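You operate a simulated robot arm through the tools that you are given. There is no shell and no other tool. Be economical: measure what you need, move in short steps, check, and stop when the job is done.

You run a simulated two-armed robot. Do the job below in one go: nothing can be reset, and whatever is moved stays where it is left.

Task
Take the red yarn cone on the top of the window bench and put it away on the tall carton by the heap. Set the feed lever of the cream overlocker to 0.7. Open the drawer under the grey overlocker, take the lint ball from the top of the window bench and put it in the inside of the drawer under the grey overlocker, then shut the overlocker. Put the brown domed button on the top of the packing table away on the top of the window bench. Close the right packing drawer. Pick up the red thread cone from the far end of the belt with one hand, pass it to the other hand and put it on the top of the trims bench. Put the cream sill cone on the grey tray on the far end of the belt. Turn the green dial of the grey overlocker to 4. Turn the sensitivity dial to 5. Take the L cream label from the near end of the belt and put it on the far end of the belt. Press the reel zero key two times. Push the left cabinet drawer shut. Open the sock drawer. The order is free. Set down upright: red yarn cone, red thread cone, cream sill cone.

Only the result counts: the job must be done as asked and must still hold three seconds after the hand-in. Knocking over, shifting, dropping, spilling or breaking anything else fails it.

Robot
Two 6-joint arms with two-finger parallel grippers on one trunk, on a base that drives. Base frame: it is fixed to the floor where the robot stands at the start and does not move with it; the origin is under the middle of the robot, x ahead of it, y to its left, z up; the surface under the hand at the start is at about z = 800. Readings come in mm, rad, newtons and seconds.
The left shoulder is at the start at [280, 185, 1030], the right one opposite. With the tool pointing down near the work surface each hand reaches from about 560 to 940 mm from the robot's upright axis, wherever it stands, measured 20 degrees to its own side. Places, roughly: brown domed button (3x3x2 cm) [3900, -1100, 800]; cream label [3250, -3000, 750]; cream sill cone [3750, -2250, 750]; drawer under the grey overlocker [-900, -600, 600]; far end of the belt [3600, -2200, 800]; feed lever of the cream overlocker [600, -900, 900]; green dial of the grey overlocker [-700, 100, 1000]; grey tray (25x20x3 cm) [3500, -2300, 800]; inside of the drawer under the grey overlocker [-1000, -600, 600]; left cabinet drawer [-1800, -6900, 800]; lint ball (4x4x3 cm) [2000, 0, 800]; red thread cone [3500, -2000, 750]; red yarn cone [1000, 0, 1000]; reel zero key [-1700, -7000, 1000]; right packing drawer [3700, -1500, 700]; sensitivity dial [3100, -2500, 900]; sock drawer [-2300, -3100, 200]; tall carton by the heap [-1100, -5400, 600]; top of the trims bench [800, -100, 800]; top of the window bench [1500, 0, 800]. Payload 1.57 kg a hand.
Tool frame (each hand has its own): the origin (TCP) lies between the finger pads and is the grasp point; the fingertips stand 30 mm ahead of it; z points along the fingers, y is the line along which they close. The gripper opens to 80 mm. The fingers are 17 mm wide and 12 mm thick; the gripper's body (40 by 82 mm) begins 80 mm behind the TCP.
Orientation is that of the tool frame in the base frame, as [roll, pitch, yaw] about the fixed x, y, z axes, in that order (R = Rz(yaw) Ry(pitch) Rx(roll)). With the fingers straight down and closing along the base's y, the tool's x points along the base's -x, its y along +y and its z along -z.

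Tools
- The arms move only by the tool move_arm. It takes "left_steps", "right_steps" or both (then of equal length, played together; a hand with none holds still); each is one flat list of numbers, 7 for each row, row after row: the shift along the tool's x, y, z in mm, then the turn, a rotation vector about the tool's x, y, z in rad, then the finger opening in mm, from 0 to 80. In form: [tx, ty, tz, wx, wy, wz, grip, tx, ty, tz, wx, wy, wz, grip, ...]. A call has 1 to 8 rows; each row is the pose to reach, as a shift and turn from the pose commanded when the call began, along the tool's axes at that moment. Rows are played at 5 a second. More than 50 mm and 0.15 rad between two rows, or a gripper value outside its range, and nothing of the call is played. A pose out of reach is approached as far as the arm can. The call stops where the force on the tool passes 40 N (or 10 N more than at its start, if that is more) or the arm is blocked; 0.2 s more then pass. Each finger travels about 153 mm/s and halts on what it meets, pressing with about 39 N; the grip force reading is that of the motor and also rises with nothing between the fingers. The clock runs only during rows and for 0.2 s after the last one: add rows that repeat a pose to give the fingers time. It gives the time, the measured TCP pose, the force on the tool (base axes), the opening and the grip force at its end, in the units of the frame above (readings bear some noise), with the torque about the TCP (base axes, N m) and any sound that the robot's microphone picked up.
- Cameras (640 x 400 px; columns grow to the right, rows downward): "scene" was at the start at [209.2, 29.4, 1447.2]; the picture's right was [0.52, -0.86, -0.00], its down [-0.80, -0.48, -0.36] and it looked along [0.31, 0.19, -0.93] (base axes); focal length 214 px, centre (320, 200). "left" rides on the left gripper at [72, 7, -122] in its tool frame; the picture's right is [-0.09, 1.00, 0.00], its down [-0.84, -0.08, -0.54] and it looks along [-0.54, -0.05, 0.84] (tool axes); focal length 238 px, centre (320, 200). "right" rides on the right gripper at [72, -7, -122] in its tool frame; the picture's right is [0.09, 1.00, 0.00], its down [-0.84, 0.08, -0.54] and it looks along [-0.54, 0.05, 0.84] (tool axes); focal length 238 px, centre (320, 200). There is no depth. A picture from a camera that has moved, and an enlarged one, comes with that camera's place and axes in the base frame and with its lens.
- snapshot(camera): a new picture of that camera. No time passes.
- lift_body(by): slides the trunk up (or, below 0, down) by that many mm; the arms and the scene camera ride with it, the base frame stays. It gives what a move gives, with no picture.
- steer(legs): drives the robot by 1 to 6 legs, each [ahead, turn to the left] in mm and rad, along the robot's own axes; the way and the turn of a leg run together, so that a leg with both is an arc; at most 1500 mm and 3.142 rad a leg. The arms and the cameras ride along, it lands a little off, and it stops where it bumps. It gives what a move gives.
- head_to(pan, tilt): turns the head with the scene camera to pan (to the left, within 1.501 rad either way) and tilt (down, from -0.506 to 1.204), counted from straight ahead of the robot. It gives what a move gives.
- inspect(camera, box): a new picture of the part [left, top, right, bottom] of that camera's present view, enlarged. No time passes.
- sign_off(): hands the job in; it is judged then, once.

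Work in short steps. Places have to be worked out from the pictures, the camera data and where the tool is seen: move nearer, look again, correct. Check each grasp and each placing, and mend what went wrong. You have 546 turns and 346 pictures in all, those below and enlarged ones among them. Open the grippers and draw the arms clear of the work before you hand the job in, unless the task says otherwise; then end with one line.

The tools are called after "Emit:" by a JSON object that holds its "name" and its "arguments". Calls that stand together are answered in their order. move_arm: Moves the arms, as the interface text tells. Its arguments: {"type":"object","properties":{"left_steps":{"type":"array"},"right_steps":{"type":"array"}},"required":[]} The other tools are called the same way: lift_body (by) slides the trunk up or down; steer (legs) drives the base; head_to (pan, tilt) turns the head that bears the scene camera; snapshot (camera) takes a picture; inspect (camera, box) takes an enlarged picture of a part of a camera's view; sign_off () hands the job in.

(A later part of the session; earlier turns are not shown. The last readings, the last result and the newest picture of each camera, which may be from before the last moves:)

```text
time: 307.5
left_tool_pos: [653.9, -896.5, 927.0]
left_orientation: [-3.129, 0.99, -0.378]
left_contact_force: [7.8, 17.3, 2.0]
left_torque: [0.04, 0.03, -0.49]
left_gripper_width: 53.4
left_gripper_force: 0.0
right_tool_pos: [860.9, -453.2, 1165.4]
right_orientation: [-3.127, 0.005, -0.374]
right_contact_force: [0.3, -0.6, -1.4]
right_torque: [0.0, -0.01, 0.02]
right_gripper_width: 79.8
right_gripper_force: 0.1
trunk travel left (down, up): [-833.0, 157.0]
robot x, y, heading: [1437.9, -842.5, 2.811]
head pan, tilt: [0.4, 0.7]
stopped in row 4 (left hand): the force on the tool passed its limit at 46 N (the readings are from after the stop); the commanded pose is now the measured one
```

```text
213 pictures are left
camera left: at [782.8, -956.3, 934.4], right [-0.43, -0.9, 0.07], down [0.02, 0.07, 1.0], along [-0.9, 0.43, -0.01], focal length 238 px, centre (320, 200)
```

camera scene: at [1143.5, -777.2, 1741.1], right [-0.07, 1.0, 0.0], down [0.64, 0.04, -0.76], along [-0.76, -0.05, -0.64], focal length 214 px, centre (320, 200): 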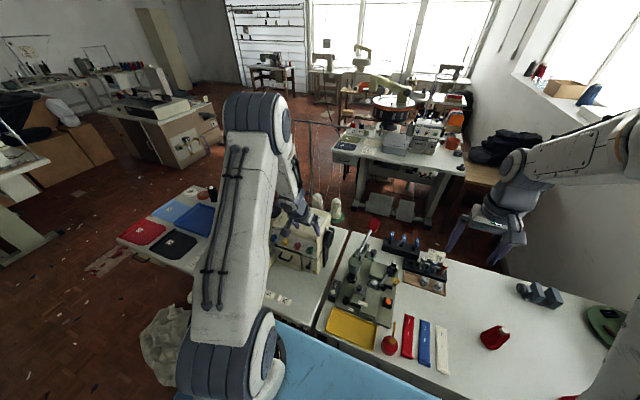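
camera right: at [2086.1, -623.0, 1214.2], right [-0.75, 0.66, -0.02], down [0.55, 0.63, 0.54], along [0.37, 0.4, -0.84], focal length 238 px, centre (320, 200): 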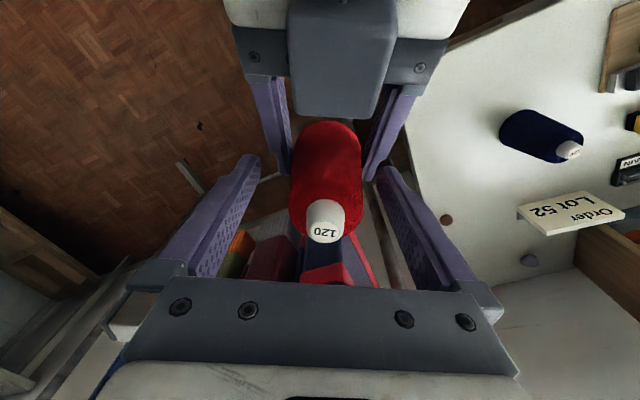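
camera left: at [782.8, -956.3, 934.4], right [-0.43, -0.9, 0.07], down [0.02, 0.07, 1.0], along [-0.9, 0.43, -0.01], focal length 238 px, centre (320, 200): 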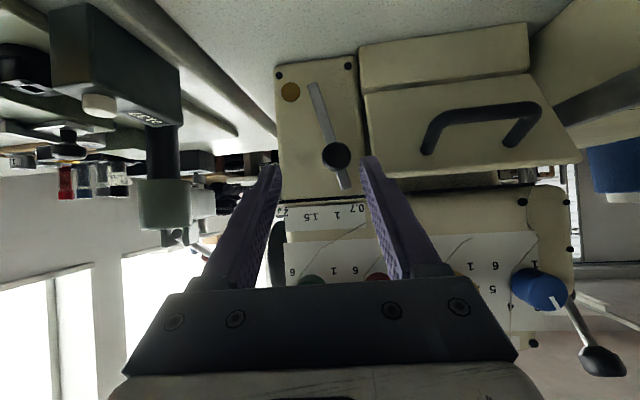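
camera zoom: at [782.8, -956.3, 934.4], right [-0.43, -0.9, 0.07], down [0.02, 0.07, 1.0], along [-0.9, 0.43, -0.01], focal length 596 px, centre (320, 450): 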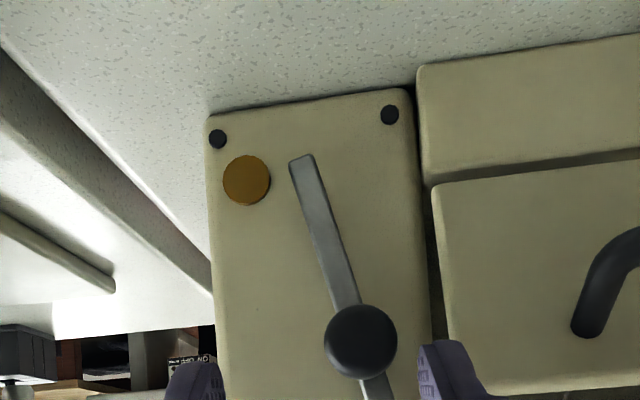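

The pull-back caught and opened the small looper door. Close the fingers to disengage, back off and look.

Emit:
{"name": "move_arm", "arguments": {"left_steps": [0, 0, 0, 0, 0, 0, 44, 0, -4, 0, 0, 0, 0, 34, 0, -4, -25, 0, 0, 0, 34, 0, -4, -60, 0, 0, 0, 34]}}

Emit:
{"name": "snapshot", "arguments": {"camera": "left"}}

```text
time: 308.5
left_tool_pos: [701.3, -916.6, 959.5]
left_orientation: [-3.13, 0.993, -0.37]
left_contact_force: [0.1, 0.2, 0.7]
left_torque: [0.04, 0.03, 0.0]
left_gripper_width: 34.0
left_gripper_force: 0.1
right_tool_pos: [860.3, -453.5, 1165.9]
right_orientation: [-3.127, 0.006, -0.373]
right_contact_force: [0.1, 0.4, -0.3]
right_torque: [-0.03, 0.0, -0.01]
right_gripper_width: 79.8
right_gripper_force: 0.1
trunk travel left (down, up): [-833.0, 157.0]
robot x, y, heading: [1434.4, -842.2, 2.81]
head pan, tilt: [0.4, 0.7]
```

```text
212 pictures are left
camera left: at [830.1, -974.8, 966.8], right [-0.42, -0.91, 0.07], down [0.02, 0.07, 1.0], along [-0.91, 0.42, -0.01], focal length 238 px, centre (320, 200)
```

left: 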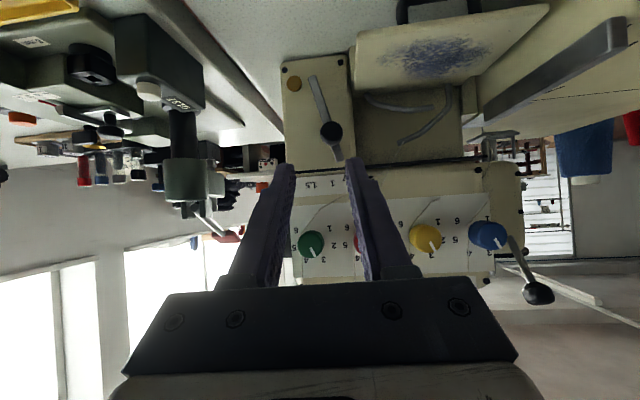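

Emit:
{"name": "inspect", "arguments": {"camera": "scene", "box": [200, 170, 360, 310]}}

```text
2.86 times, centred on (280, 240) of scene
camera zoom: at [1201.5, -796.6, 1591.1], right [-0.07, 1.0, 0.0], down [0.64, 0.04, -0.76], along [-0.76, -0.05, -0.64], focal length 613 px, centre (434, 86)
```

zoom: 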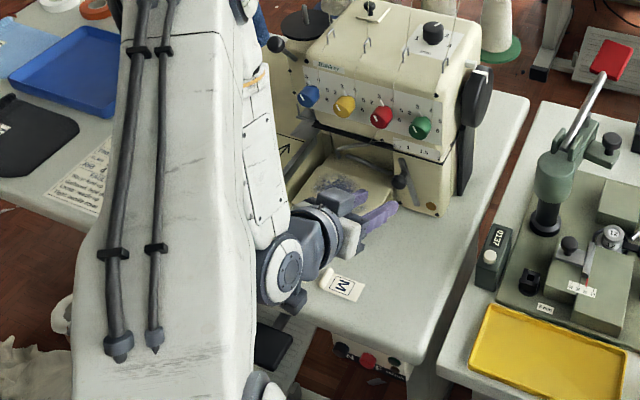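

Emit:
{"name": "move_arm", "arguments": {"left_steps": [-20, 0, -40, 0, 0, 0, 34, -40, 0, -80, 0, 0, 0, 34, -80, 0, -90, 0, 0, 0, 34, -120, 0, -90, 0, 0, 0, 34, -160, 0, -90, 0, 0, 0, 34]}}

Emit:
{"name": "snapshot", "arguments": {"camera": "left"}}

Emit:
{"name": "inspect", "arguments": {"camera": "scene", "box": [220, 170, 380, 290]}}

```text
time: 309.7
left_tool_pos: [689.6, -911.1, 1141.9]
left_orientation: [-3.13, 0.989, -0.369]
left_contact_force: [0.2, -0.3, 0.1]
left_torque: [0.01, 0.0, -0.03]
left_gripper_width: 34.1
left_gripper_force: 0.1
left hand out of reach, approached as far as the arm can: row 2, 3, 4
right_tool_pos: [859.4, -454.0, 1166.4]
right_orientation: [-3.124, 0.005, -0.372]
right_contact_force: [0.6, -0.1, -0.4]
right_torque: [0.01, -0.01, 0.0]
right_gripper_width: 80.0
right_gripper_force: 0.1
trunk travel left (down, up): [-833.0, 157.0]
robot x, y, heading: [1436.4, -842.9, 2.813]
head pan, tilt: [0.4, 0.7]
```

```text
210 pictures are left
camera left: at [819.1, -969.3, 1149.6], right [-0.42, -0.91, 0.07], down [0.02, 0.07, 1.0], along [-0.91, 0.42, -0.01], focal length 238 px, centre (320, 200)
```

left: 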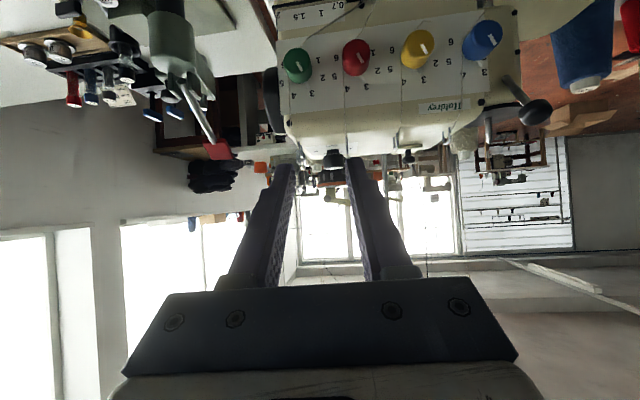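

```text
3.33 times, centred on (300, 230) of scene
camera zoom: at [1201.6, -796.7, 1591.1], right [-0.07, 1.0, 0.0], down [0.64, 0.04, -0.76], along [-0.76, -0.05, -0.64], focal length 715 px, centre (387, 100)
```

zoom: 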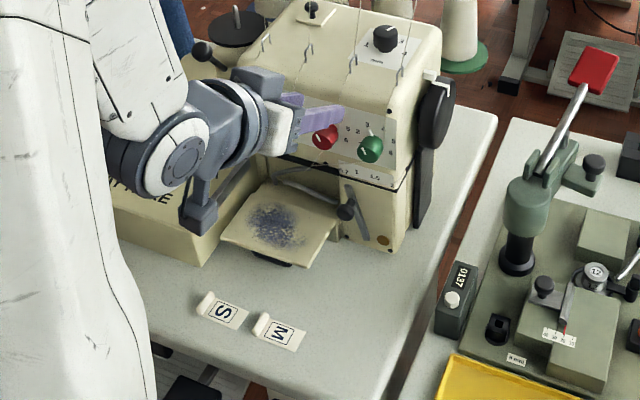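

The small cover flap is folded open, nearly horizontal. I'll lift it shut from below with closed fingers. First lower the trunk and position in front of it.

Emit:
{"name": "lift_body", "arguments": {"by": -150}}

Emit:
{"name": "move_arm", "arguments": {"left_steps": [4, 40, -6, 0, 0.03, 0, 0, 8, 88, -12, 0, 0.06, 0, 0, 35, 88, 5, 0, 0.09, 0, 0, 60, 88, 22, 0, 0.09, 0, 0, 85, 88, 38, 0, 0.09, 0, 0]}}

Emit:
{"name": "snapshot", "arguments": {"camera": "left"}}

```text
time: 311.4
left_tool_pos: [690.6, -910.2, 991.9]
left_orientation: [-3.13, 0.993, -0.368]
left_contact_force: [0.0, 1.3, 0.5]
left_torque: [-0.03, 0.0, -0.02]
left_gripper_width: 33.9
left_gripper_force: 0.1
right_tool_pos: [859.2, -454.7, 1016.7]
right_orientation: [-3.125, 0.005, -0.373]
right_contact_force: [0.7, -0.8, 1.0]
right_torque: [-0.04, 0.02, -0.02]
right_gripper_width: 79.8
right_gripper_force: 0.0
trunk travel left (down, up): [-683.0, 307.0]
robot x, y, heading: [1436.8, -846.4, 2.813]
head pan, tilt: [0.4, 0.7]
```

```text
time: 312.6
left_tool_pos: [670.8, -995.2, 900.5]
left_orientation: [-3.134, 0.901, -0.371]
left_contact_force: [0.0, -0.8, -0.2]
left_torque: [-0.03, 0.01, 0.01]
left_gripper_width: 0.0
left_gripper_force: 21.4
right_tool_pos: [858.2, -454.4, 1015.6]
right_orientation: [-3.126, 0.006, -0.371]
right_contact_force: [-1.0, -0.1, 0.2]
right_torque: [-0.04, 0.04, -0.02]
right_gripper_width: 79.9
right_gripper_force: 0.0
trunk travel left (down, up): [-683.0, 307.0]
robot x, y, heading: [1436.4, -845.2, 2.809]
head pan, tilt: [0.4, 0.7]
```

```text
208 pictures are left
camera left: at [799.0, -1053.9, 920.2], right [-0.42, -0.9, 0.07], down [-0.06, 0.1, 0.99], along [-0.9, 0.42, -0.1], focal length 238 px, centre (320, 200)
```

left: 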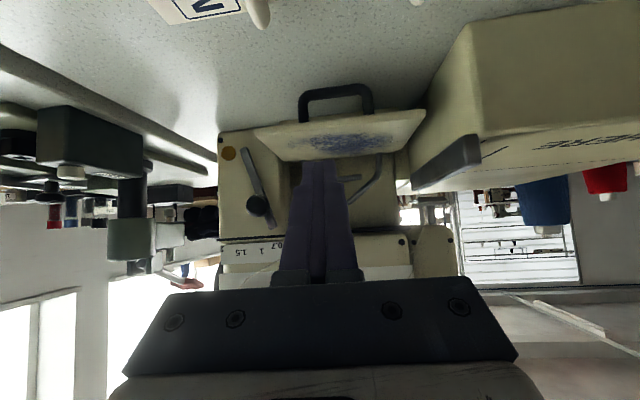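

The flap's bar handle hangs below its edge. I'll grip across the two handle legs (the flap can pivot between the fingers) and swing it up. Move to a pre-grasp pose.

Emit:
{"name": "move_arm", "arguments": {"left_steps": [0, 5, 0, 0, 0, 0, 80, 20, 10, 8, 0, -0.07, 0, 80, 43, 14, 18, 0, -0.15, 0, 80]}}

Emit:
{"name": "snapshot", "arguments": {"camera": "left"}}

```text
time: 313.4
left_tool_pos: [679.1, -1013.1, 855.3]
left_orientation: [-3.127, 1.054, -0.369]
left_contact_force: [0.4, 0.3, 0.1]
left_torque: [-0.03, 0.0, 0.0]
left_gripper_width: 80.2
left_gripper_force: 0.3
right_tool_pos: [858.5, -452.8, 1016.6]
right_orientation: [-3.126, 0.005, -0.371]
right_contact_force: [-0.4, 0.3, -0.5]
right_torque: [0.0, -0.01, -0.02]
right_gripper_width: 80.0
right_gripper_force: 0.0
trunk travel left (down, up): [-683.0, 307.0]
robot x, y, heading: [1439.1, -842.8, 2.81]
head pan, tilt: [0.4, 0.7]
```

```text
207 pictures are left
camera left: at [807.8, -1072.7, 854.3], right [-0.41, -0.91, 0.07], down [0.08, 0.05, 1.0], along [-0.91, 0.42, 0.05], focal length 238 px, centre (320, 200)
```

left: 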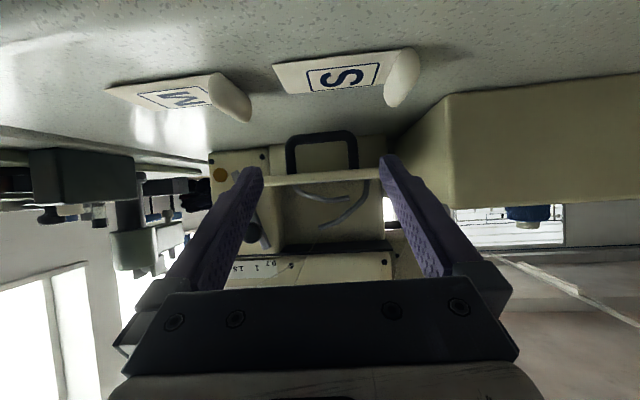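

Emit:
{"name": "move_arm", "arguments": {"left_steps": [-2, 0, 20, 0, 0, 0, 80, -4, 0, 40, 0, 0, 0, 80, -5, 0, 60, 0, 0, 0, 80]}}

Emit:
{"name": "snapshot", "arguments": {"camera": "left"}}

```text
time: 314.2
left_tool_pos: [634.0, -999.7, 828.1]
left_orientation: [-3.116, 1.045, -0.349]
left_contact_force: [-0.3, -0.8, -0.3]
left_torque: [0.01, -0.03, -0.04]
left_gripper_width: 79.9
left_gripper_force: 0.0
right_tool_pos: [857.7, -454.1, 1014.1]
right_orientation: [-3.126, 0.003, -0.37]
right_contact_force: [-0.7, -0.1, 0.3]
right_torque: [-0.01, -0.04, -0.02]
right_gripper_width: 80.1
right_gripper_force: 0.1
trunk travel left (down, up): [-683.0, 307.0]
robot x, y, heading: [1438.2, -839.8, 2.81]
head pan, tilt: [0.4, 0.7]
stopped in row 3 (left hand): the force on the tool passed its limit at 58 N (the readings are from after the stop); the commanded pose is now the measured one
```

```text
206 pictures are left
camera left: at [763.7, -1057.1, 827.6], right [-0.4, -0.91, 0.07], down [0.07, 0.04, 1.0], along [-0.91, 0.41, 0.05], focal length 238 px, centre (320, 200)
```

left: 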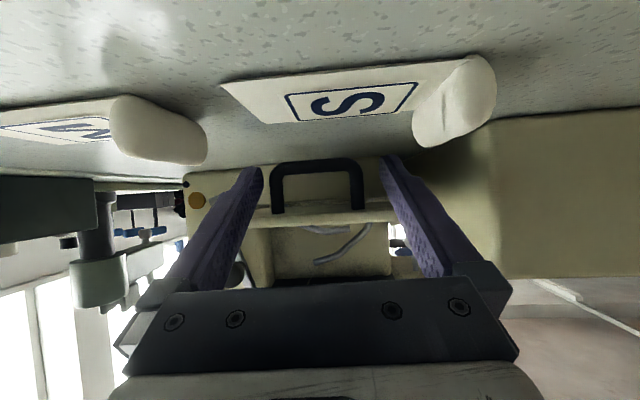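

Emit:
{"name": "move_arm", "arguments": {"left_steps": [0, 0, 0, 0, 0, 0, 70, 0, 0, 0, 0, 0, 0, 60, 0, 0, 0, 0, 0, 0, 50, 0, 0, 0, 0, 0, 0, 50]}}

Emit:
{"name": "snapshot", "arguments": {"camera": "left"}}

```text
time: 315.2
left_tool_pos: [634.8, -996.3, 828.0]
left_orientation: [-3.116, 1.044, -0.353]
left_contact_force: [3.9, 18.4, -0.7]
left_torque: [0.18, -0.02, -0.67]
left_gripper_width: 62.4
left_gripper_force: 44.4
right_tool_pos: [860.2, -453.2, 1016.3]
right_orientation: [-3.127, 0.005, -0.371]
right_contact_force: [-0.7, 0.9, 0.3]
right_torque: [0.02, -0.03, -0.01]
right_gripper_width: 79.9
right_gripper_force: 0.1
trunk travel left (down, up): [-683.0, 307.0]
robot x, y, heading: [1438.1, -844.6, 2.81]
head pan, tilt: [0.4, 0.7]
```

```text
205 pictures are left
camera left: at [764.5, -1055.0, 828.1], right [-0.41, -0.91, 0.07], down [0.07, 0.04, 1.0], along [-0.91, 0.41, 0.05], focal length 238 px, centre (320, 200)
```

left: 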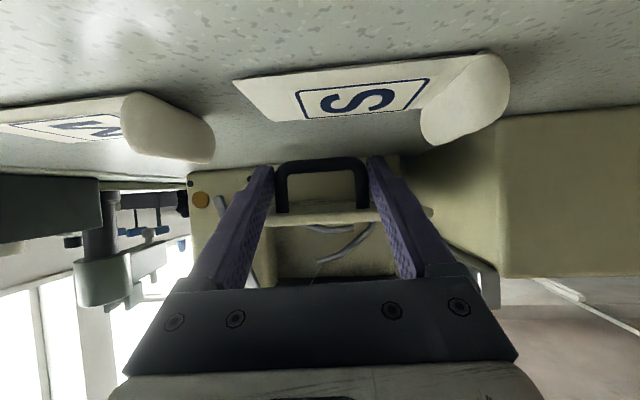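

Handle gripped (62 mm). Swing it upward along the hinge arc, first half.

Emit:
{"name": "move_arm", "arguments": {"left_steps": [-12, 0, -6.5, 0, 0, 0, 50, -23.9, 0, -12.7, 0, 0, 0, 50, -36, 0, -16, 0, 0, 0, 50, -48.4, 0, -18.2, 0, 0, 0, 50, -61, 0, -18.5, 0, 0, 0, 50, -74.2, 0, -17.6, 0, 0, 0, 50]}}

Emit:
{"name": "snapshot", "arguments": {"camera": "left"}}

```text
time: 316.6
left_tool_pos: [614.2, -989.9, 902.2]
left_orientation: [-3.116, 1.046, -0.35]
left_contact_force: [9.5, 16.0, -3.2]
left_torque: [0.22, -0.5, 0.03]
left_gripper_width: 65.8
left_gripper_force: 8.9
right_tool_pos: [859.4, -452.8, 1017.0]
right_orientation: [-3.128, 0.007, -0.37]
right_contact_force: [0.0, -0.8, 0.2]
right_torque: [0.01, -0.02, 0.0]
right_gripper_width: 80.3
right_gripper_force: 0.0
trunk travel left (down, up): [-683.0, 307.0]
robot x, y, heading: [1438.3, -843.6, 2.814]
head pan, tilt: [0.4, 0.7]
```

```text
204 pictures are left
camera left: at [743.9, -1048.7, 902.2], right [-0.4, -0.91, 0.07], down [0.07, 0.04, 1.0], along [-0.91, 0.41, 0.05], focal length 238 px, centre (320, 200)
```

left: 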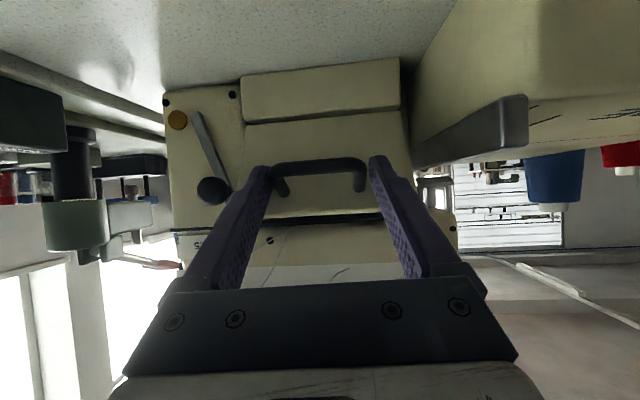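

Emit:
{"name": "move_arm", "arguments": {"left_steps": [-12, 0, 3.5, 0, 0, 0, 50, -24, 0, 8, 0, 0, 0, 50, -33, 0, 13.5, 0, 0, 0, 50, -42, 0, 20, 0, 0, 0, 50, -48, 0, 26, 0, 0, 0, 50, -54, 0, 32, 0, 0, 0, 50]}}

Emit:
{"name": "snapshot", "arguments": {"camera": "left"}}

```text
time: 317.6
left_tool_pos: [589.0, -981.4, 923.1]
left_orientation: [-3.104, 1.032, -0.335]
left_contact_force: [22.1, 1.2, 10.9]
left_torque: [0.16, -0.03, 0.54]
left_gripper_width: 64.1
left_gripper_force: 7.6
right_tool_pos: [859.8, -454.2, 1016.2]
right_orientation: [-3.128, 0.008, -0.37]
right_contact_force: [0.0, -0.3, 0.1]
right_torque: [-0.02, -0.02, 0.0]
right_gripper_width: 79.9
right_gripper_force: 0.0
trunk travel left (down, up): [-683.0, 307.0]
robot x, y, heading: [1438.2, -846.9, 2.814]
head pan, tilt: [0.4, 0.7]
stopped in row 4 (left hand): the force on the tool passed its limit at 48 N (the readings are from after the stop); the commanded pose is now the measured one
```

```text
203 pictures are left
camera left: at [719.0, -1038.9, 925.0], right [-0.4, -0.91, 0.06], down [0.06, 0.04, 1.0], along [-0.91, 0.4, 0.03], focal length 238 px, centre (320, 200)
```

left: 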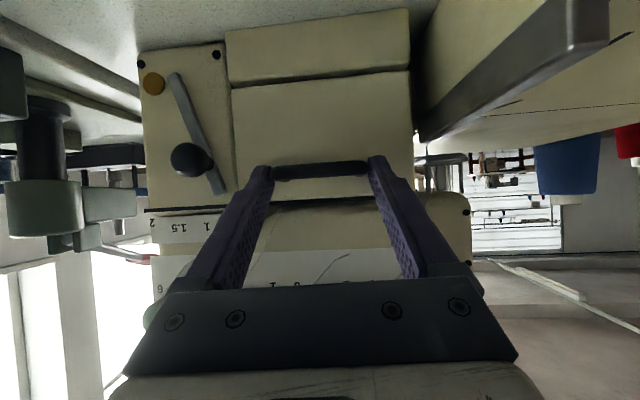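

Emit:
{"name": "move_arm", "arguments": {"left_steps": [0, 0, 0, 0, 0, 0, 72, 0, 0, 0, 0, 0, 0, 78, 0, 0, 0, 0, 0, 0, 80]}}

Emit:
{"name": "move_arm", "arguments": {"left_steps": [0, 0, -20, 0, 0, 0, 80, 0, 0, -45, 0, 0, 0, 80, 0, 0, -85, 0, 0, 0, 80]}}

Emit:
{"name": "snapshot", "arguments": {"camera": "left"}}

```text
time: 318.4
left_tool_pos: [589.0, -982.7, 921.8]
left_orientation: [-3.105, 1.03, -0.335]
left_contact_force: [26.5, 2.6, 3.4]
left_torque: [-0.06, -0.11, 0.59]
left_gripper_width: 69.3
left_gripper_force: 0.0
right_tool_pos: [860.1, -454.1, 1016.7]
right_orientation: [-3.126, 0.007, -0.37]
right_contact_force: [0.4, 0.1, -0.2]
right_torque: [0.02, 0.01, 0.02]
right_gripper_width: 80.0
right_gripper_force: 0.0
trunk travel left (down, up): [-683.0, 307.0]
robot x, y, heading: [1437.7, -844.6, 2.816]
head pan, tilt: [0.4, 0.7]
```

```text
time: 319.2
left_tool_pos: [653.6, -1008.0, 968.1]
left_orientation: [-3.108, 1.032, -0.338]
left_contact_force: [0.2, -0.3, -0.2]
left_torque: [0.02, -0.01, -0.01]
left_gripper_width: 79.8
left_gripper_force: 0.1
right_tool_pos: [859.8, -454.0, 1017.2]
right_orientation: [-3.126, 0.007, -0.37]
right_contact_force: [0.0, -0.3, 0.1]
right_torque: [-0.01, -0.01, 0.01]
right_gripper_width: 80.0
right_gripper_force: 0.1
trunk travel left (down, up): [-683.0, 307.0]
robot x, y, heading: [1437.2, -840.6, 2.814]
head pan, tilt: [0.4, 0.7]
```

```text
202 pictures are left
camera left: at [784.7, -1065.0, 968.7], right [-0.4, -0.91, 0.06], down [0.06, 0.04, 1.0], along [-0.91, 0.4, 0.03], focal length 238 px, centre (320, 200)
```

left: 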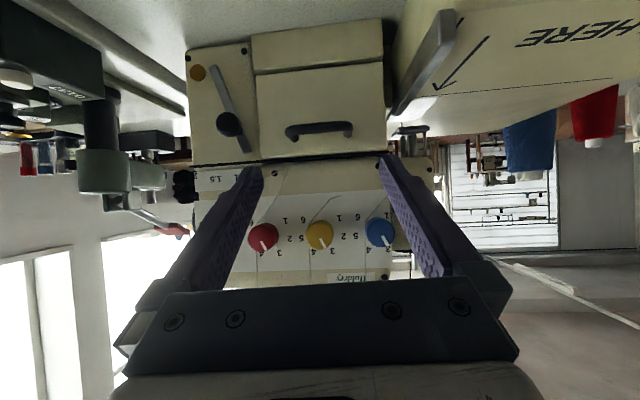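

Emit:
{"name": "inspect", "arguments": {"camera": "left", "box": [170, 20, 410, 210]}}

```text
2.11 times, centred on (290, 115) of left
camera zoom: at [784.7, -1065.0, 968.7], right [-0.4, -0.91, 0.06], down [0.06, 0.04, 1.0], along [-0.91, 0.4, 0.03], focal length 502 px, centre (383, 379)
```

zoom: 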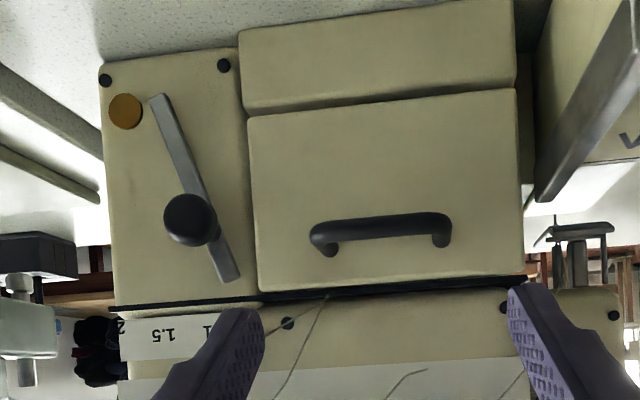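

Door seems shut. Give it a firm push on its handle with closed fingers to be sure.

Emit:
{"name": "move_arm", "arguments": {"left_steps": [2, -2, 20, 0, 0, 0, 0, 4, -4, 45, 0, 0, 0, 0, 7, -5, 70, 0, 0, 0, 0, 7, -5, 82, 0, 0, 0, 0, 7, -5, 90, 0, 0, 0, 0, 7, -5, 97, 0, 0, 0, 0, 7, -5, 104, 0, 0, 0, 0]}}

Emit:
{"name": "snapshot", "arguments": {"camera": "left"}}

```text
time: 320.0
left_tool_pos: [613.5, -987.9, 934.3]
left_orientation: [-3.107, 1.039, -0.335]
left_contact_force: [14.7, -0.6, 12.0]
left_torque: [0.01, -0.04, 0.04]
left_gripper_width: 0.0
left_gripper_force: 20.8
right_tool_pos: [859.1, -455.4, 1017.6]
right_orientation: [-3.126, 0.005, -0.369]
right_contact_force: [-0.2, 0.7, -0.1]
right_torque: [0.02, -0.02, 0.0]
right_gripper_width: 79.8
right_gripper_force: 0.1
trunk travel left (down, up): [-683.0, 307.0]
robot x, y, heading: [1436.4, -843.6, 2.813]
head pan, tilt: [0.4, 0.7]
stopped in row 3 (left hand): the force on the tool passed its limit at 64 N (the readings are from after the stop); the commanded pose is now the measured one
```

```text
200 pictures are left
camera left: at [743.6, -1044.6, 934.5], right [-0.4, -0.91, 0.06], down [0.06, 0.04, 1.0], along [-0.91, 0.4, 0.04], focal length 238 px, centre (320, 200)
```

left: 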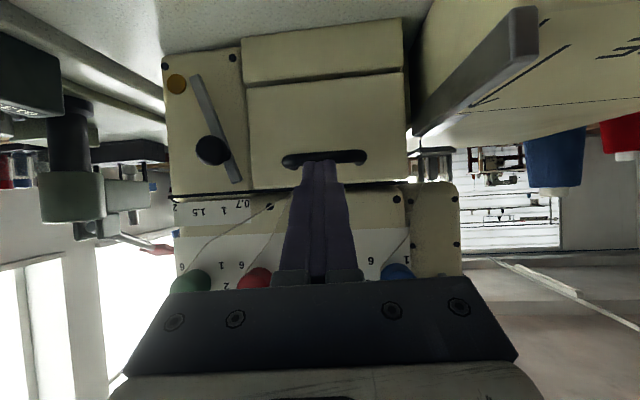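

Emit:
{"name": "inspect", "arguments": {"camera": "left", "box": [150, 40, 310, 220]}}

```text
2.22 times, centred on (230, 130) of left
camera zoom: at [743.6, -1044.6, 934.5], right [-0.4, -0.91, 0.06], down [0.06, 0.04, 1.0], along [-0.91, 0.4, 0.04], focal length 530 px, centre (520, 356)
```

zoom: 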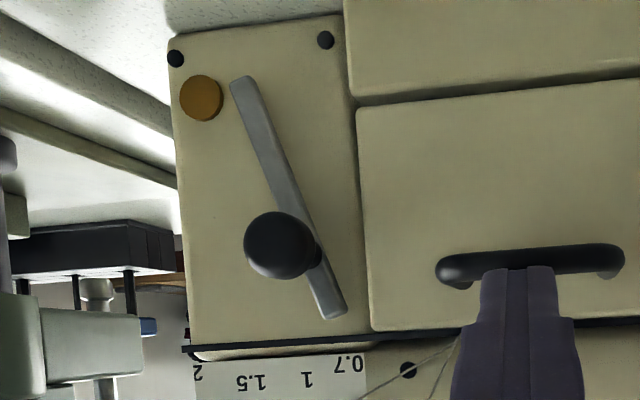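

Door is firm. Now get a frontal view of the lever to check its setting.

Emit:
{"name": "move_arm", "arguments": {"left_steps": [0, 0, -40, 0, 0, 0, 0, 0, -40, -65, 0, 0, 0, 0, 0, -85, -75, 0, 0, 0, 0, 0, -95, -75, 0, 0, 0, 80]}}

Emit:
{"name": "inspect", "arguments": {"camera": "left", "box": [240, 20, 400, 180]}}

```text
time: 321.0
left_tool_pos: [694.5, -925.7, 968.8]
left_orientation: [-3.106, 1.035, -0.336]
left_contact_force: [-0.5, 0.3, -0.9]
left_torque: [0.03, 0.02, 0.0]
left_gripper_width: 79.9
left_gripper_force: 0.0
left hand out of reach, approached as far as the arm can: row 3, 4
right_tool_pos: [858.5, -455.1, 1015.8]
right_orientation: [-3.128, 0.007, -0.368]
right_contact_force: [0.6, 0.4, -0.2]
right_torque: [-0.01, 0.03, -0.02]
right_gripper_width: 80.0
right_gripper_force: 0.1
trunk travel left (down, up): [-683.0, 307.0]
robot x, y, heading: [1435.3, -841.3, 2.812]
head pan, tilt: [0.4, 0.7]
```

```text
2.50 times, centred on (320, 100) of left
camera zoom: at [824.2, -983.6, 971.6], right [-0.4, -0.91, 0.06], down [0.06, 0.04, 1.0], along [-0.91, 0.4, 0.04], focal length 596 px, centre (320, 450)
```

zoom: 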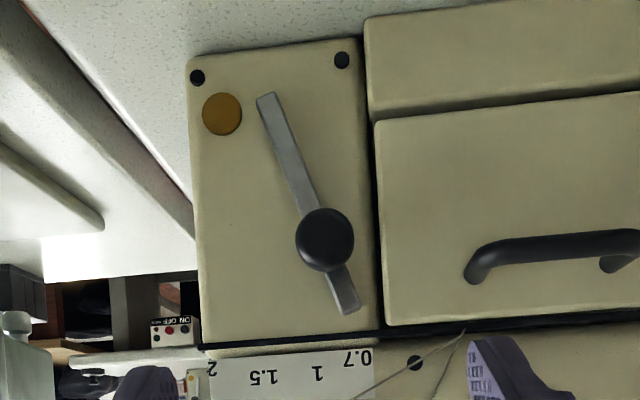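

It reads slightly past 0.7 (about 3° too far). Re-grip the knob with a narrow opening to nudge it back about 3.5 mm.

Emit:
{"name": "move_arm", "arguments": {"left_steps": [4, 0, 25, 0, 0, 0, 40, 8, -1, 55, 0, 0, 0, 40, 12, -1, 85, 0, 0, 0, 40, 12, -1, 108, 0, 0, 0, 40]}}

Emit:
{"name": "snapshot", "arguments": {"camera": "left"}}

```text
time: 322.1
left_tool_pos: [615.4, -896.0, 908.8]
left_orientation: [-3.106, 1.037, -0.328]
left_contact_force: [23.5, -5.7, 17.1]
left_torque: [-0.33, 0.45, 0.62]
left_gripper_width: 36.7
left_gripper_force: 0.1
right_tool_pos: [859.8, -457.5, 1016.8]
right_orientation: [-3.13, 0.006, -0.367]
right_contact_force: [-0.4, 0.7, -0.3]
right_torque: [0.01, 0.03, 0.0]
right_gripper_width: 80.1
right_gripper_force: 0.0
trunk travel left (down, up): [-683.0, 307.0]
robot x, y, heading: [1438.2, -846.2, 2.817]
head pan, tilt: [0.4, 0.7]
stopped in row 4 (left hand): the force on the tool passed its limit at 50 N (the readings are from after the stop); the commanded pose is now the measured one
```

```text
197 pictures are left
camera left: at [746.0, -952.1, 909.4], right [-0.39, -0.92, 0.06], down [0.06, 0.04, 1.0], along [-0.92, 0.4, 0.04], focal length 238 px, centre (320, 200)
```

left: 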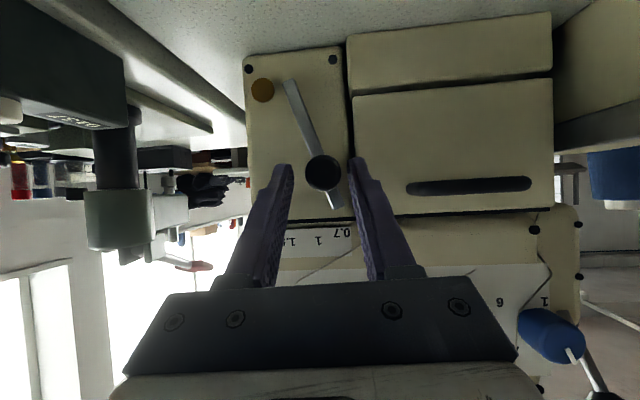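

Emit:
{"name": "move_arm", "arguments": {"left_steps": [0, 0, -4, 0, 0, 0, 40, 0, 0, -4, 0, 0, 0, 28, 0, 0, -2, 0, 0, 0, 15, 0, 0, -2, 0, 0, 0, 15]}}

Emit:
{"name": "inspect", "arguments": {"camera": "left", "box": [240, 60, 400, 260]}}

```text
time: 323.1
left_tool_pos: [617.4, -897.2, 906.3]
left_orientation: [-3.104, 1.035, -0.326]
left_contact_force: [16.8, -5.9, 9.4]
left_torque: [0.17, -0.02, -0.05]
left_gripper_width: 21.9
left_gripper_force: 35.1
right_tool_pos: [858.3, -456.7, 1016.1]
right_orientation: [-3.126, 0.005, -0.366]
right_contact_force: [-1.0, -0.5, 0.3]
right_torque: [-0.01, 0.01, -0.03]
right_gripper_width: 79.8
right_gripper_force: 0.0
trunk travel left (down, up): [-683.0, 307.0]
robot x, y, heading: [1437.6, -849.7, 2.813]
head pan, tilt: [0.4, 0.7]
```

```text
2.00 times, centred on (320, 160) of left
camera zoom: at [747.2, -952.4, 909.1], right [-0.39, -0.92, 0.06], down [0.06, 0.04, 1.0], along [-0.92, 0.4, 0.04], focal length 477 px, centre (320, 280)
```

zoom: 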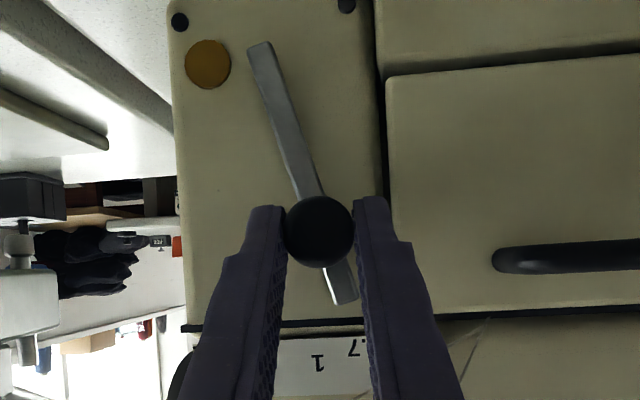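

Lever now lines up with 0.7. Release with a small opening and pull straight back.

Emit:
{"name": "move_arm", "arguments": {"left_steps": [0, 0, 0, 0, 0, 0, 28, 0, 0, 0, 0, 0, 0, 34, 0, 0, -15, 0, 0, 0, 34, 0, 0, -40, 0, 0, 0, 34, 0, 0, -80, 0, 0, 0, 34, 0, 0, -105, 0, 0, 0, 34]}}

Emit:
{"name": "inspect", "arguments": {"camera": "left", "box": [240, 20, 400, 180]}}

```text
time: 324.5
left_tool_pos: [695.8, -928.5, 959.8]
left_orientation: [-3.103, 1.034, -0.327]
left_contact_force: [0.2, 0.0, 0.5]
left_torque: [-0.01, 0.02, -0.02]
left_gripper_width: 33.9
left_gripper_force: 0.0
left hand out of reach, approached as far as the arm can: row 6
right_tool_pos: [858.5, -456.7, 1014.5]
right_orientation: [-3.125, 0.005, -0.366]
right_contact_force: [-0.7, 0.0, 0.2]
right_torque: [0.02, -0.02, 0.04]
right_gripper_width: 80.0
right_gripper_force: 0.0
trunk travel left (down, up): [-683.0, 307.0]
robot x, y, heading: [1437.2, -843.5, 2.811]
head pan, tilt: [0.4, 0.7]
```

```text
2.50 times, centred on (320, 100) of left
camera zoom: at [825.5, -985.8, 961.3], right [-0.4, -0.92, 0.06], down [0.06, 0.04, 1.0], along [-0.92, 0.4, 0.03], focal length 596 px, centre (320, 450)
```

zoom: 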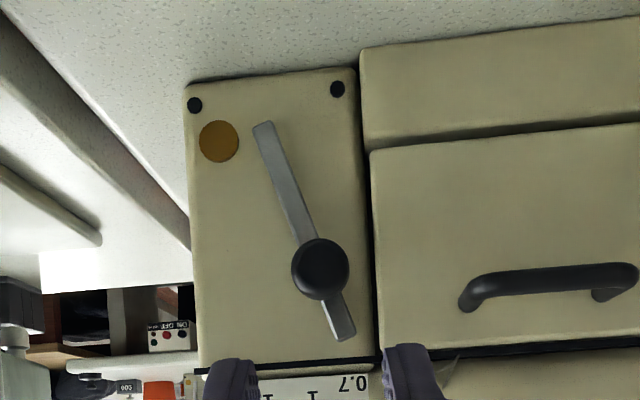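

The lever seems to shift on release. Re-grip and check at each step.

Emit:
{"name": "move_arm", "arguments": {"left_steps": [0, 0, 30, 0, 0, 0, 40, 0, 0, 60, 0, 0, 0, 40, 0, 0, 85, 0, 0, 0, 40, 0, -1, 101, 0, 0, 0, 40, 0, -1, 101, 0, 0, 0, 25, 0, -1, 101, 0, 0, 0, 15]}}

Emit:
{"name": "inspect", "arguments": {"camera": "left", "box": [240, 60, 400, 260]}}

Emit:
{"name": "move_arm", "arguments": {"left_steps": [0, 0, 0, 0, 0, 0, 26, 0, 0, 0, 0, 0, 0, 32, 0, 0, 0, 0, 0, 0, 32]}}

Emit:
{"name": "inspect", "arguments": {"camera": "left", "box": [240, 60, 400, 260]}}

```text
time: 325.9
left_tool_pos: [615.3, -899.7, 910.1]
left_orientation: [-3.103, 1.033, -0.321]
left_contact_force: [11.7, -19.1, 4.9]
left_torque: [-0.23, 0.06, 0.85]
left_gripper_width: 27.2
left_gripper_force: 6.9
right_tool_pos: [859.6, -456.3, 1016.1]
right_orientation: [-3.125, 0.005, -0.366]
right_contact_force: [-0.2, -0.4, -0.3]
right_torque: [0.01, 0.02, 0.0]
right_gripper_width: 79.8
right_gripper_force: 0.1
trunk travel left (down, up): [-683.0, 307.0]
robot x, y, heading: [1435.1, -842.6, 2.818]
head pan, tilt: [0.4, 0.7]
```

```text
2.00 times, centred on (320, 160) of left
camera zoom: at [745.1, -954.6, 910.6], right [-0.39, -0.92, 0.06], down [0.05, 0.04, 1.0], along [-0.92, 0.39, 0.03], focal length 477 px, centre (320, 280)
```

zoom: 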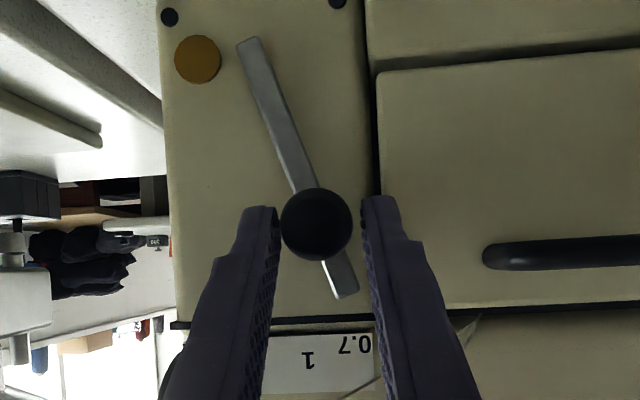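

```text
time: 326.7
left_tool_pos: [614.2, -896.7, 910.4]
left_orientation: [-3.102, 1.031, -0.327]
left_contact_force: [19.6, -7.1, 2.9]
left_torque: [-0.06, -0.1, 0.58]
left_gripper_width: 32.0
left_gripper_force: 0.1
right_tool_pos: [859.4, -457.4, 1015.7]
right_orientation: [-3.125, 0.007, -0.366]
right_contact_force: [0.1, 0.1, 0.0]
right_torque: [-0.01, 0.02, -0.02]
right_gripper_width: 80.1
right_gripper_force: 0.1
trunk travel left (down, up): [-683.0, 307.0]
robot x, y, heading: [1436.9, -845.3, 2.812]
head pan, tilt: [0.4, 0.7]
```

```text
2.00 times, centred on (320, 160) of left
camera zoom: at [745.6, -953.2, 910.6], right [-0.4, -0.92, 0.06], down [0.05, 0.04, 1.0], along [-0.92, 0.4, 0.03], focal length 477 px, centre (320, 280)
```

zoom: 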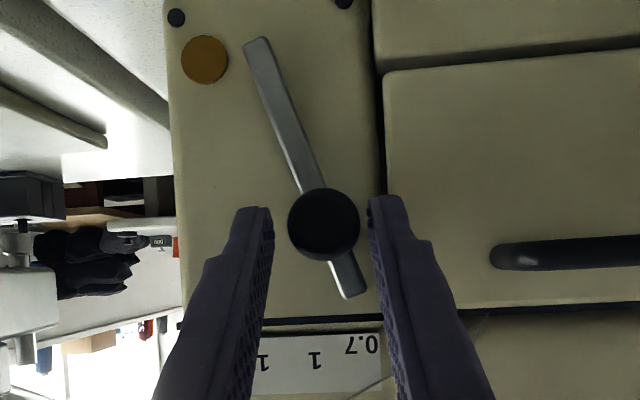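

Emit:
{"name": "move_arm", "arguments": {"left_steps": [0, 0, -3, 0, 0, 0, 26, 0, 0, -4, 0, 0, 0, 15, 0, 0, -4, 0, 0, 0, 12, 0, -3, -4, 0, 0, 0, 12, 0, -5, -4, 0, 0, 0, 12]}}

Emit:
{"name": "inspect", "arguments": {"camera": "left", "box": [240, 60, 400, 260]}}

Emit:
{"name": "move_arm", "arguments": {"left_steps": [0, 0, 0, 0, 0, 0, 26, 0, 0, 0, 0, 0, 0, 32, 0, 0, 0, 0, 0, 0, 32]}}

Emit:
{"name": "inspect", "arguments": {"camera": "left", "box": [240, 60, 400, 260]}}

```text
time: 327.9
left_tool_pos: [617.9, -894.0, 913.6]
left_orientation: [-3.106, 1.042, -0.332]
left_contact_force: [-22.7, 4.5, 0.8]
left_torque: [-0.1, 0.24, 0.02]
left_gripper_width: 21.6
left_gripper_force: 34.5
right_tool_pos: [857.9, -456.4, 1015.3]
right_orientation: [-3.124, 0.003, -0.367]
right_contact_force: [0.1, -0.5, 0.0]
right_torque: [0.01, -0.03, -0.03]
right_gripper_width: 80.0
right_gripper_force: 0.0
trunk travel left (down, up): [-683.0, 307.0]
robot x, y, heading: [1436.2, -844.1, 2.812]
head pan, tilt: [0.4, 0.7]
```

```text
2.00 times, centred on (320, 160) of left
camera zoom: at [747.8, -950.0, 913.2], right [-0.4, -0.92, 0.06], down [0.06, 0.04, 1.0], along [-0.92, 0.4, 0.04], focal length 477 px, centre (320, 280)
```

zoom: 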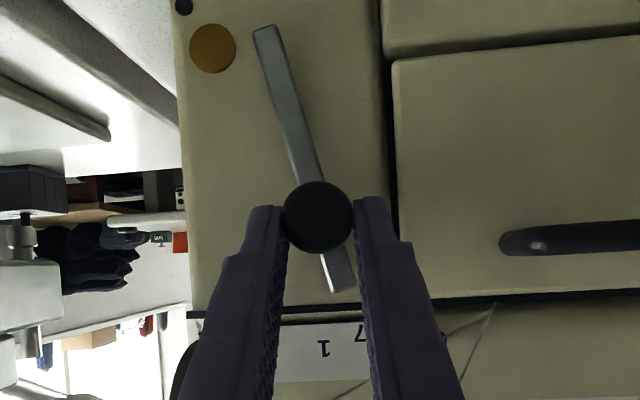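

```text
time: 328.7
left_tool_pos: [620.5, -893.8, 909.9]
left_orientation: [-3.103, 1.034, -0.327]
left_contact_force: [0.0, 0.3, -0.3]
left_torque: [0.01, 0.01, 0.03]
left_gripper_width: 32.0
left_gripper_force: 0.0
right_tool_pos: [859.0, -457.4, 1014.9]
right_orientation: [-3.126, 0.005, -0.365]
right_contact_force: [-0.1, 0.2, 0.3]
right_torque: [-0.01, 0.03, 0.0]
right_gripper_width: 80.0
right_gripper_force: 0.1
trunk travel left (down, up): [-683.0, 307.0]
robot x, y, heading: [1438.7, -842.3, 2.813]
head pan, tilt: [0.4, 0.7]
```

```text
2.00 times, centred on (320, 160) of left
camera zoom: at [750.6, -950.4, 912.4], right [-0.4, -0.92, 0.06], down [0.06, 0.04, 1.0], along [-0.92, 0.4, 0.04], focal length 477 px, centre (320, 280)
```

zoom: 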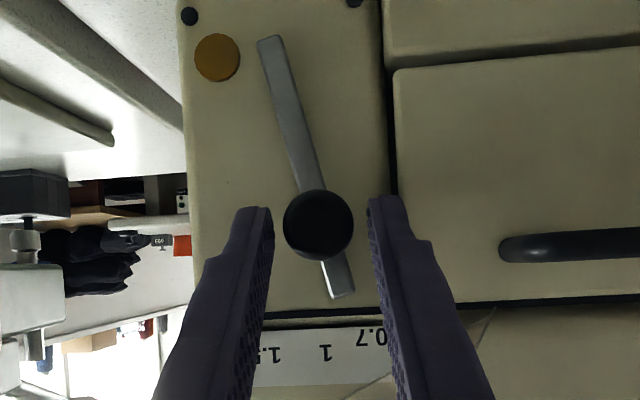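

Now it reads about 0.82. Nudge back by about 3.3 mm.

Emit:
{"name": "move_arm", "arguments": {"left_steps": [0, 0, 0, 0, 0, 0, 20, 0, 0, 0, 0, 0, 0, 12, 0, 1.7, 0, 0, 0, 0, 12, 0, 3.3, 0, 0, 0, 0, 12, 0, 3.3, 0, 0, 0, 0, 12]}}

Emit:
{"name": "move_arm", "arguments": {"left_steps": [0, 0, 0, 0, 0, 0, 26, 0, 0, 0, 0, 0, 0, 32, 0, 0, 0, 0, 0, 0, 32]}}

Emit:
{"name": "inspect", "arguments": {"camera": "left", "box": [240, 60, 400, 260]}}

```text
time: 329.9
left_tool_pos: [620.8, -896.6, 910.3]
left_orientation: [-3.103, 1.032, -0.328]
left_contact_force: [7.3, 4.5, -2.2]
left_torque: [0.37, 0.08, -0.1]
left_gripper_width: 21.8
left_gripper_force: 34.5
right_tool_pos: [858.3, -455.6, 1016.0]
right_orientation: [-3.127, 0.005, -0.367]
right_contact_force: [0.3, 0.4, 0.6]
right_torque: [0.01, 0.02, -0.03]
right_gripper_width: 79.9
right_gripper_force: 0.0
trunk travel left (down, up): [-683.0, 307.0]
robot x, y, heading: [1436.2, -846.0, 2.814]
head pan, tilt: [0.4, 0.7]
```

```text
time: 330.7
left_tool_pos: [619.6, -897.4, 911.7]
left_orientation: [-3.103, 1.035, -0.329]
left_contact_force: [-0.9, 0.5, -0.6]
left_torque: [0.01, 0.02, -0.03]
left_gripper_width: 31.9
left_gripper_force: 0.1
right_tool_pos: [858.4, -455.7, 1015.5]
right_orientation: [-3.126, 0.004, -0.366]
right_contact_force: [0.4, -0.6, -0.5]
right_torque: [-0.01, -0.02, -0.04]
right_gripper_width: 80.2
right_gripper_force: 0.0
trunk travel left (down, up): [-683.0, 307.0]
robot x, y, heading: [1437.3, -843.7, 2.811]
head pan, tilt: [0.4, 0.7]
```

```text
2.00 times, centred on (320, 160) of left
camera zoom: at [749.0, -953.3, 912.5], right [-0.4, -0.92, 0.06], down [0.06, 0.04, 1.0], along [-0.92, 0.4, 0.04], focal length 477 px, centre (320, 280)
```

zoom: 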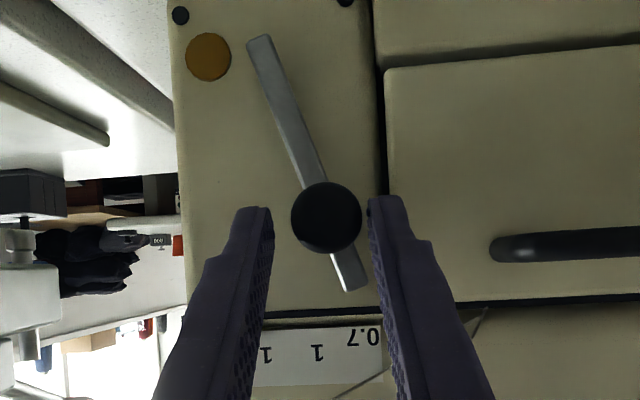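

Emit:
{"name": "move_arm", "arguments": {"left_steps": [0, 0, 0, 0, 0, 0, 20, 0, 0, 0, 0, 0, 0, 12, 0, -0.7, 0, 0, 0, 0, 12, 0, -1.4, 0, 0, 0, 0, 12, 0, -1.4, 0, 0, 0, 0, 12]}}

Emit:
{"name": "move_arm", "arguments": {"left_steps": [0, 0, 0, 0, 0, 0, 26, 0, 0, 0, 0, 0, 0, 32, 0, 0, 0, 0, 0, 0, 32]}}

Emit:
{"name": "inspect", "arguments": {"camera": "left", "box": [240, 60, 400, 260]}}

```text
time: 331.9
left_tool_pos: [619.4, -895.1, 910.7]
left_orientation: [-3.105, 1.035, -0.327]
left_contact_force: [-0.5, -6.0, 4.7]
left_torque: [-0.35, -0.08, 0.09]
left_gripper_width: 22.0
left_gripper_force: 34.6
right_tool_pos: [858.4, -457.0, 1016.7]
right_orientation: [-3.126, 0.005, -0.365]
right_contact_force: [0.5, 0.2, -0.1]
right_torque: [-0.02, 0.02, 0.02]
right_gripper_width: 80.1
right_gripper_force: 0.0
trunk travel left (down, up): [-683.0, 307.0]
robot x, y, heading: [1437.8, -841.4, 2.812]
head pan, tilt: [0.4, 0.7]
```

```text
time: 332.7
left_tool_pos: [620.0, -895.1, 911.6]
left_orientation: [-3.103, 1.035, -0.33]
left_contact_force: [-0.3, -0.4, -1.1]
left_torque: [0.04, 0.01, 0.0]
left_gripper_width: 31.9
left_gripper_force: 0.2
right_tool_pos: [858.8, -455.8, 1015.4]
right_orientation: [-3.125, 0.005, -0.367]
right_contact_force: [0.3, -0.7, -0.1]
right_torque: [0.03, 0.01, 0.03]
right_gripper_width: 79.9
right_gripper_force: 0.1
trunk travel left (down, up): [-683.0, 307.0]
robot x, y, heading: [1435.5, -842.8, 2.813]
head pan, tilt: [0.4, 0.7]
```

```text
2.00 times, centred on (320, 160) of left
camera zoom: at [749.4, -951.3, 912.6], right [-0.4, -0.92, 0.06], down [0.06, 0.04, 1.0], along [-0.92, 0.4, 0.04], focal length 477 px, centre (320, 280)
```

zoom: 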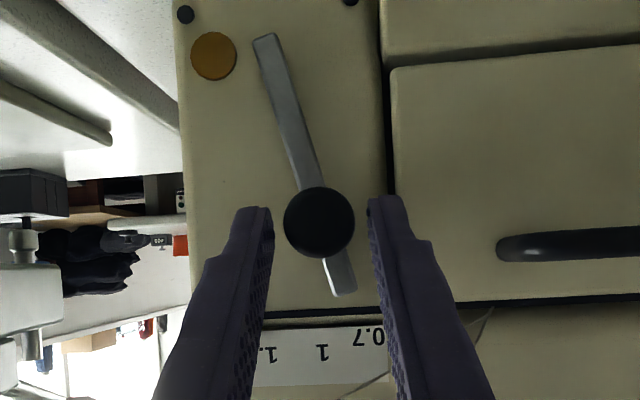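

Emit:
{"name": "move_arm", "arguments": {"left_steps": [0, 0, 0, 0, 0, 0, 20, 0, 0, 0, 0, 0, 0, 12, 0, 0.5, 0, 0, 0, 0, 12, 0, 0.9, 0, 0, 0, 0, 12, 0, 0.9, 0, 0, 0, 0, 12]}}

Emit:
{"name": "move_arm", "arguments": {"left_steps": [0, 0, 0, 0, 0, 0, 26, 0, 0, 0, 0, 0, 0, 32, 0, 0, 0, 0, 0, 0, 32]}}

Emit:
{"name": "inspect", "arguments": {"camera": "left", "box": [240, 60, 400, 260]}}

```text
time: 333.9
left_tool_pos: [618.8, -896.7, 912.5]
left_orientation: [-3.103, 1.033, -0.327]
left_contact_force: [5.9, 2.3, 1.0]
left_torque: [0.42, 0.04, -0.16]
left_gripper_width: 21.7
left_gripper_force: 34.6
right_tool_pos: [859.2, -455.1, 1015.1]
right_orientation: [-3.126, 0.005, -0.367]
right_contact_force: [0.3, 0.0, -0.4]
right_torque: [-0.02, 0.01, -0.01]
right_gripper_width: 80.0
right_gripper_force: 0.1
trunk travel left (down, up): [-683.0, 307.0]
robot x, y, heading: [1438.8, -845.5, 2.817]
head pan, tilt: [0.4, 0.7]
```

```text
time: 334.7
left_tool_pos: [618.5, -896.0, 910.8]
left_orientation: [-3.104, 1.035, -0.329]
left_contact_force: [0.0, 0.1, -0.6]
left_torque: [0.0, 0.0, 0.01]
left_gripper_width: 31.9
left_gripper_force: 0.1
right_tool_pos: [858.3, -456.8, 1015.7]
right_orientation: [-3.124, 0.005, -0.367]
right_contact_force: [0.4, -1.5, 0.9]
right_torque: [0.02, -0.01, 0.0]
right_gripper_width: 80.0
right_gripper_force: 0.1
trunk travel left (down, up): [-683.0, 307.0]
robot x, y, heading: [1437.4, -846.9, 2.817]
head pan, tilt: [0.4, 0.7]
```

```text
2.00 times, centred on (320, 160) of left
camera zoom: at [748.4, -952.7, 912.5], right [-0.4, -0.92, 0.06], down [0.06, 0.04, 1.0], along [-0.92, 0.4, 0.04], focal length 477 px, centre (320, 280)
```

zoom: 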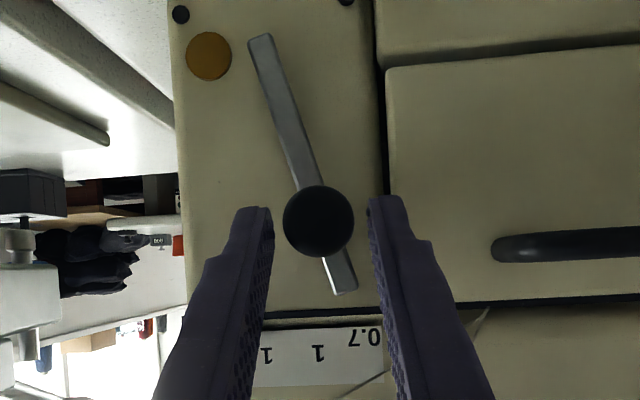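

Reads about 0.70–0.73. Back out straight and verify.

Emit:
{"name": "move_arm", "arguments": {"left_steps": [0, 0, -15, 0, 0, 0, 32, 0, 0, -40, 0, 0, 0, 32, 0, 0, -75, 0, 0, 0, 32, 0, 0, -95, 0, 0, 0, 32]}}

Emit:
{"name": "inspect", "arguments": {"camera": "left", "box": [240, 20, 400, 180]}}

```text
time: 335.7
left_tool_pos: [694.6, -926.0, 961.6]
left_orientation: [-3.101, 1.033, -0.327]
left_contact_force: [-0.6, 0.8, -0.2]
left_torque: [-0.04, 0.02, 0.0]
left_gripper_width: 32.1
left_gripper_force: 0.1
right_tool_pos: [857.8, -454.9, 1014.3]
right_orientation: [-3.126, 0.004, -0.367]
right_contact_force: [0.2, -0.1, 0.0]
right_torque: [-0.01, -0.01, 0.03]
right_gripper_width: 79.9
right_gripper_force: 0.0
trunk travel left (down, up): [-683.0, 307.0]
robot x, y, heading: [1436.9, -840.7, 2.817]
head pan, tilt: [0.4, 0.7]
```

```text
2.50 times, centred on (320, 100) of left
camera zoom: at [824.6, -983.0, 961.8], right [-0.4, -0.92, 0.06], down [0.06, 0.04, 1.0], along [-0.92, 0.4, 0.03], focal length 596 px, centre (320, 450)
```

zoom: 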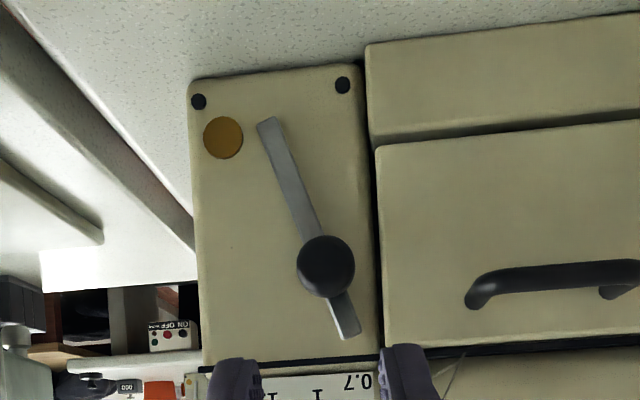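

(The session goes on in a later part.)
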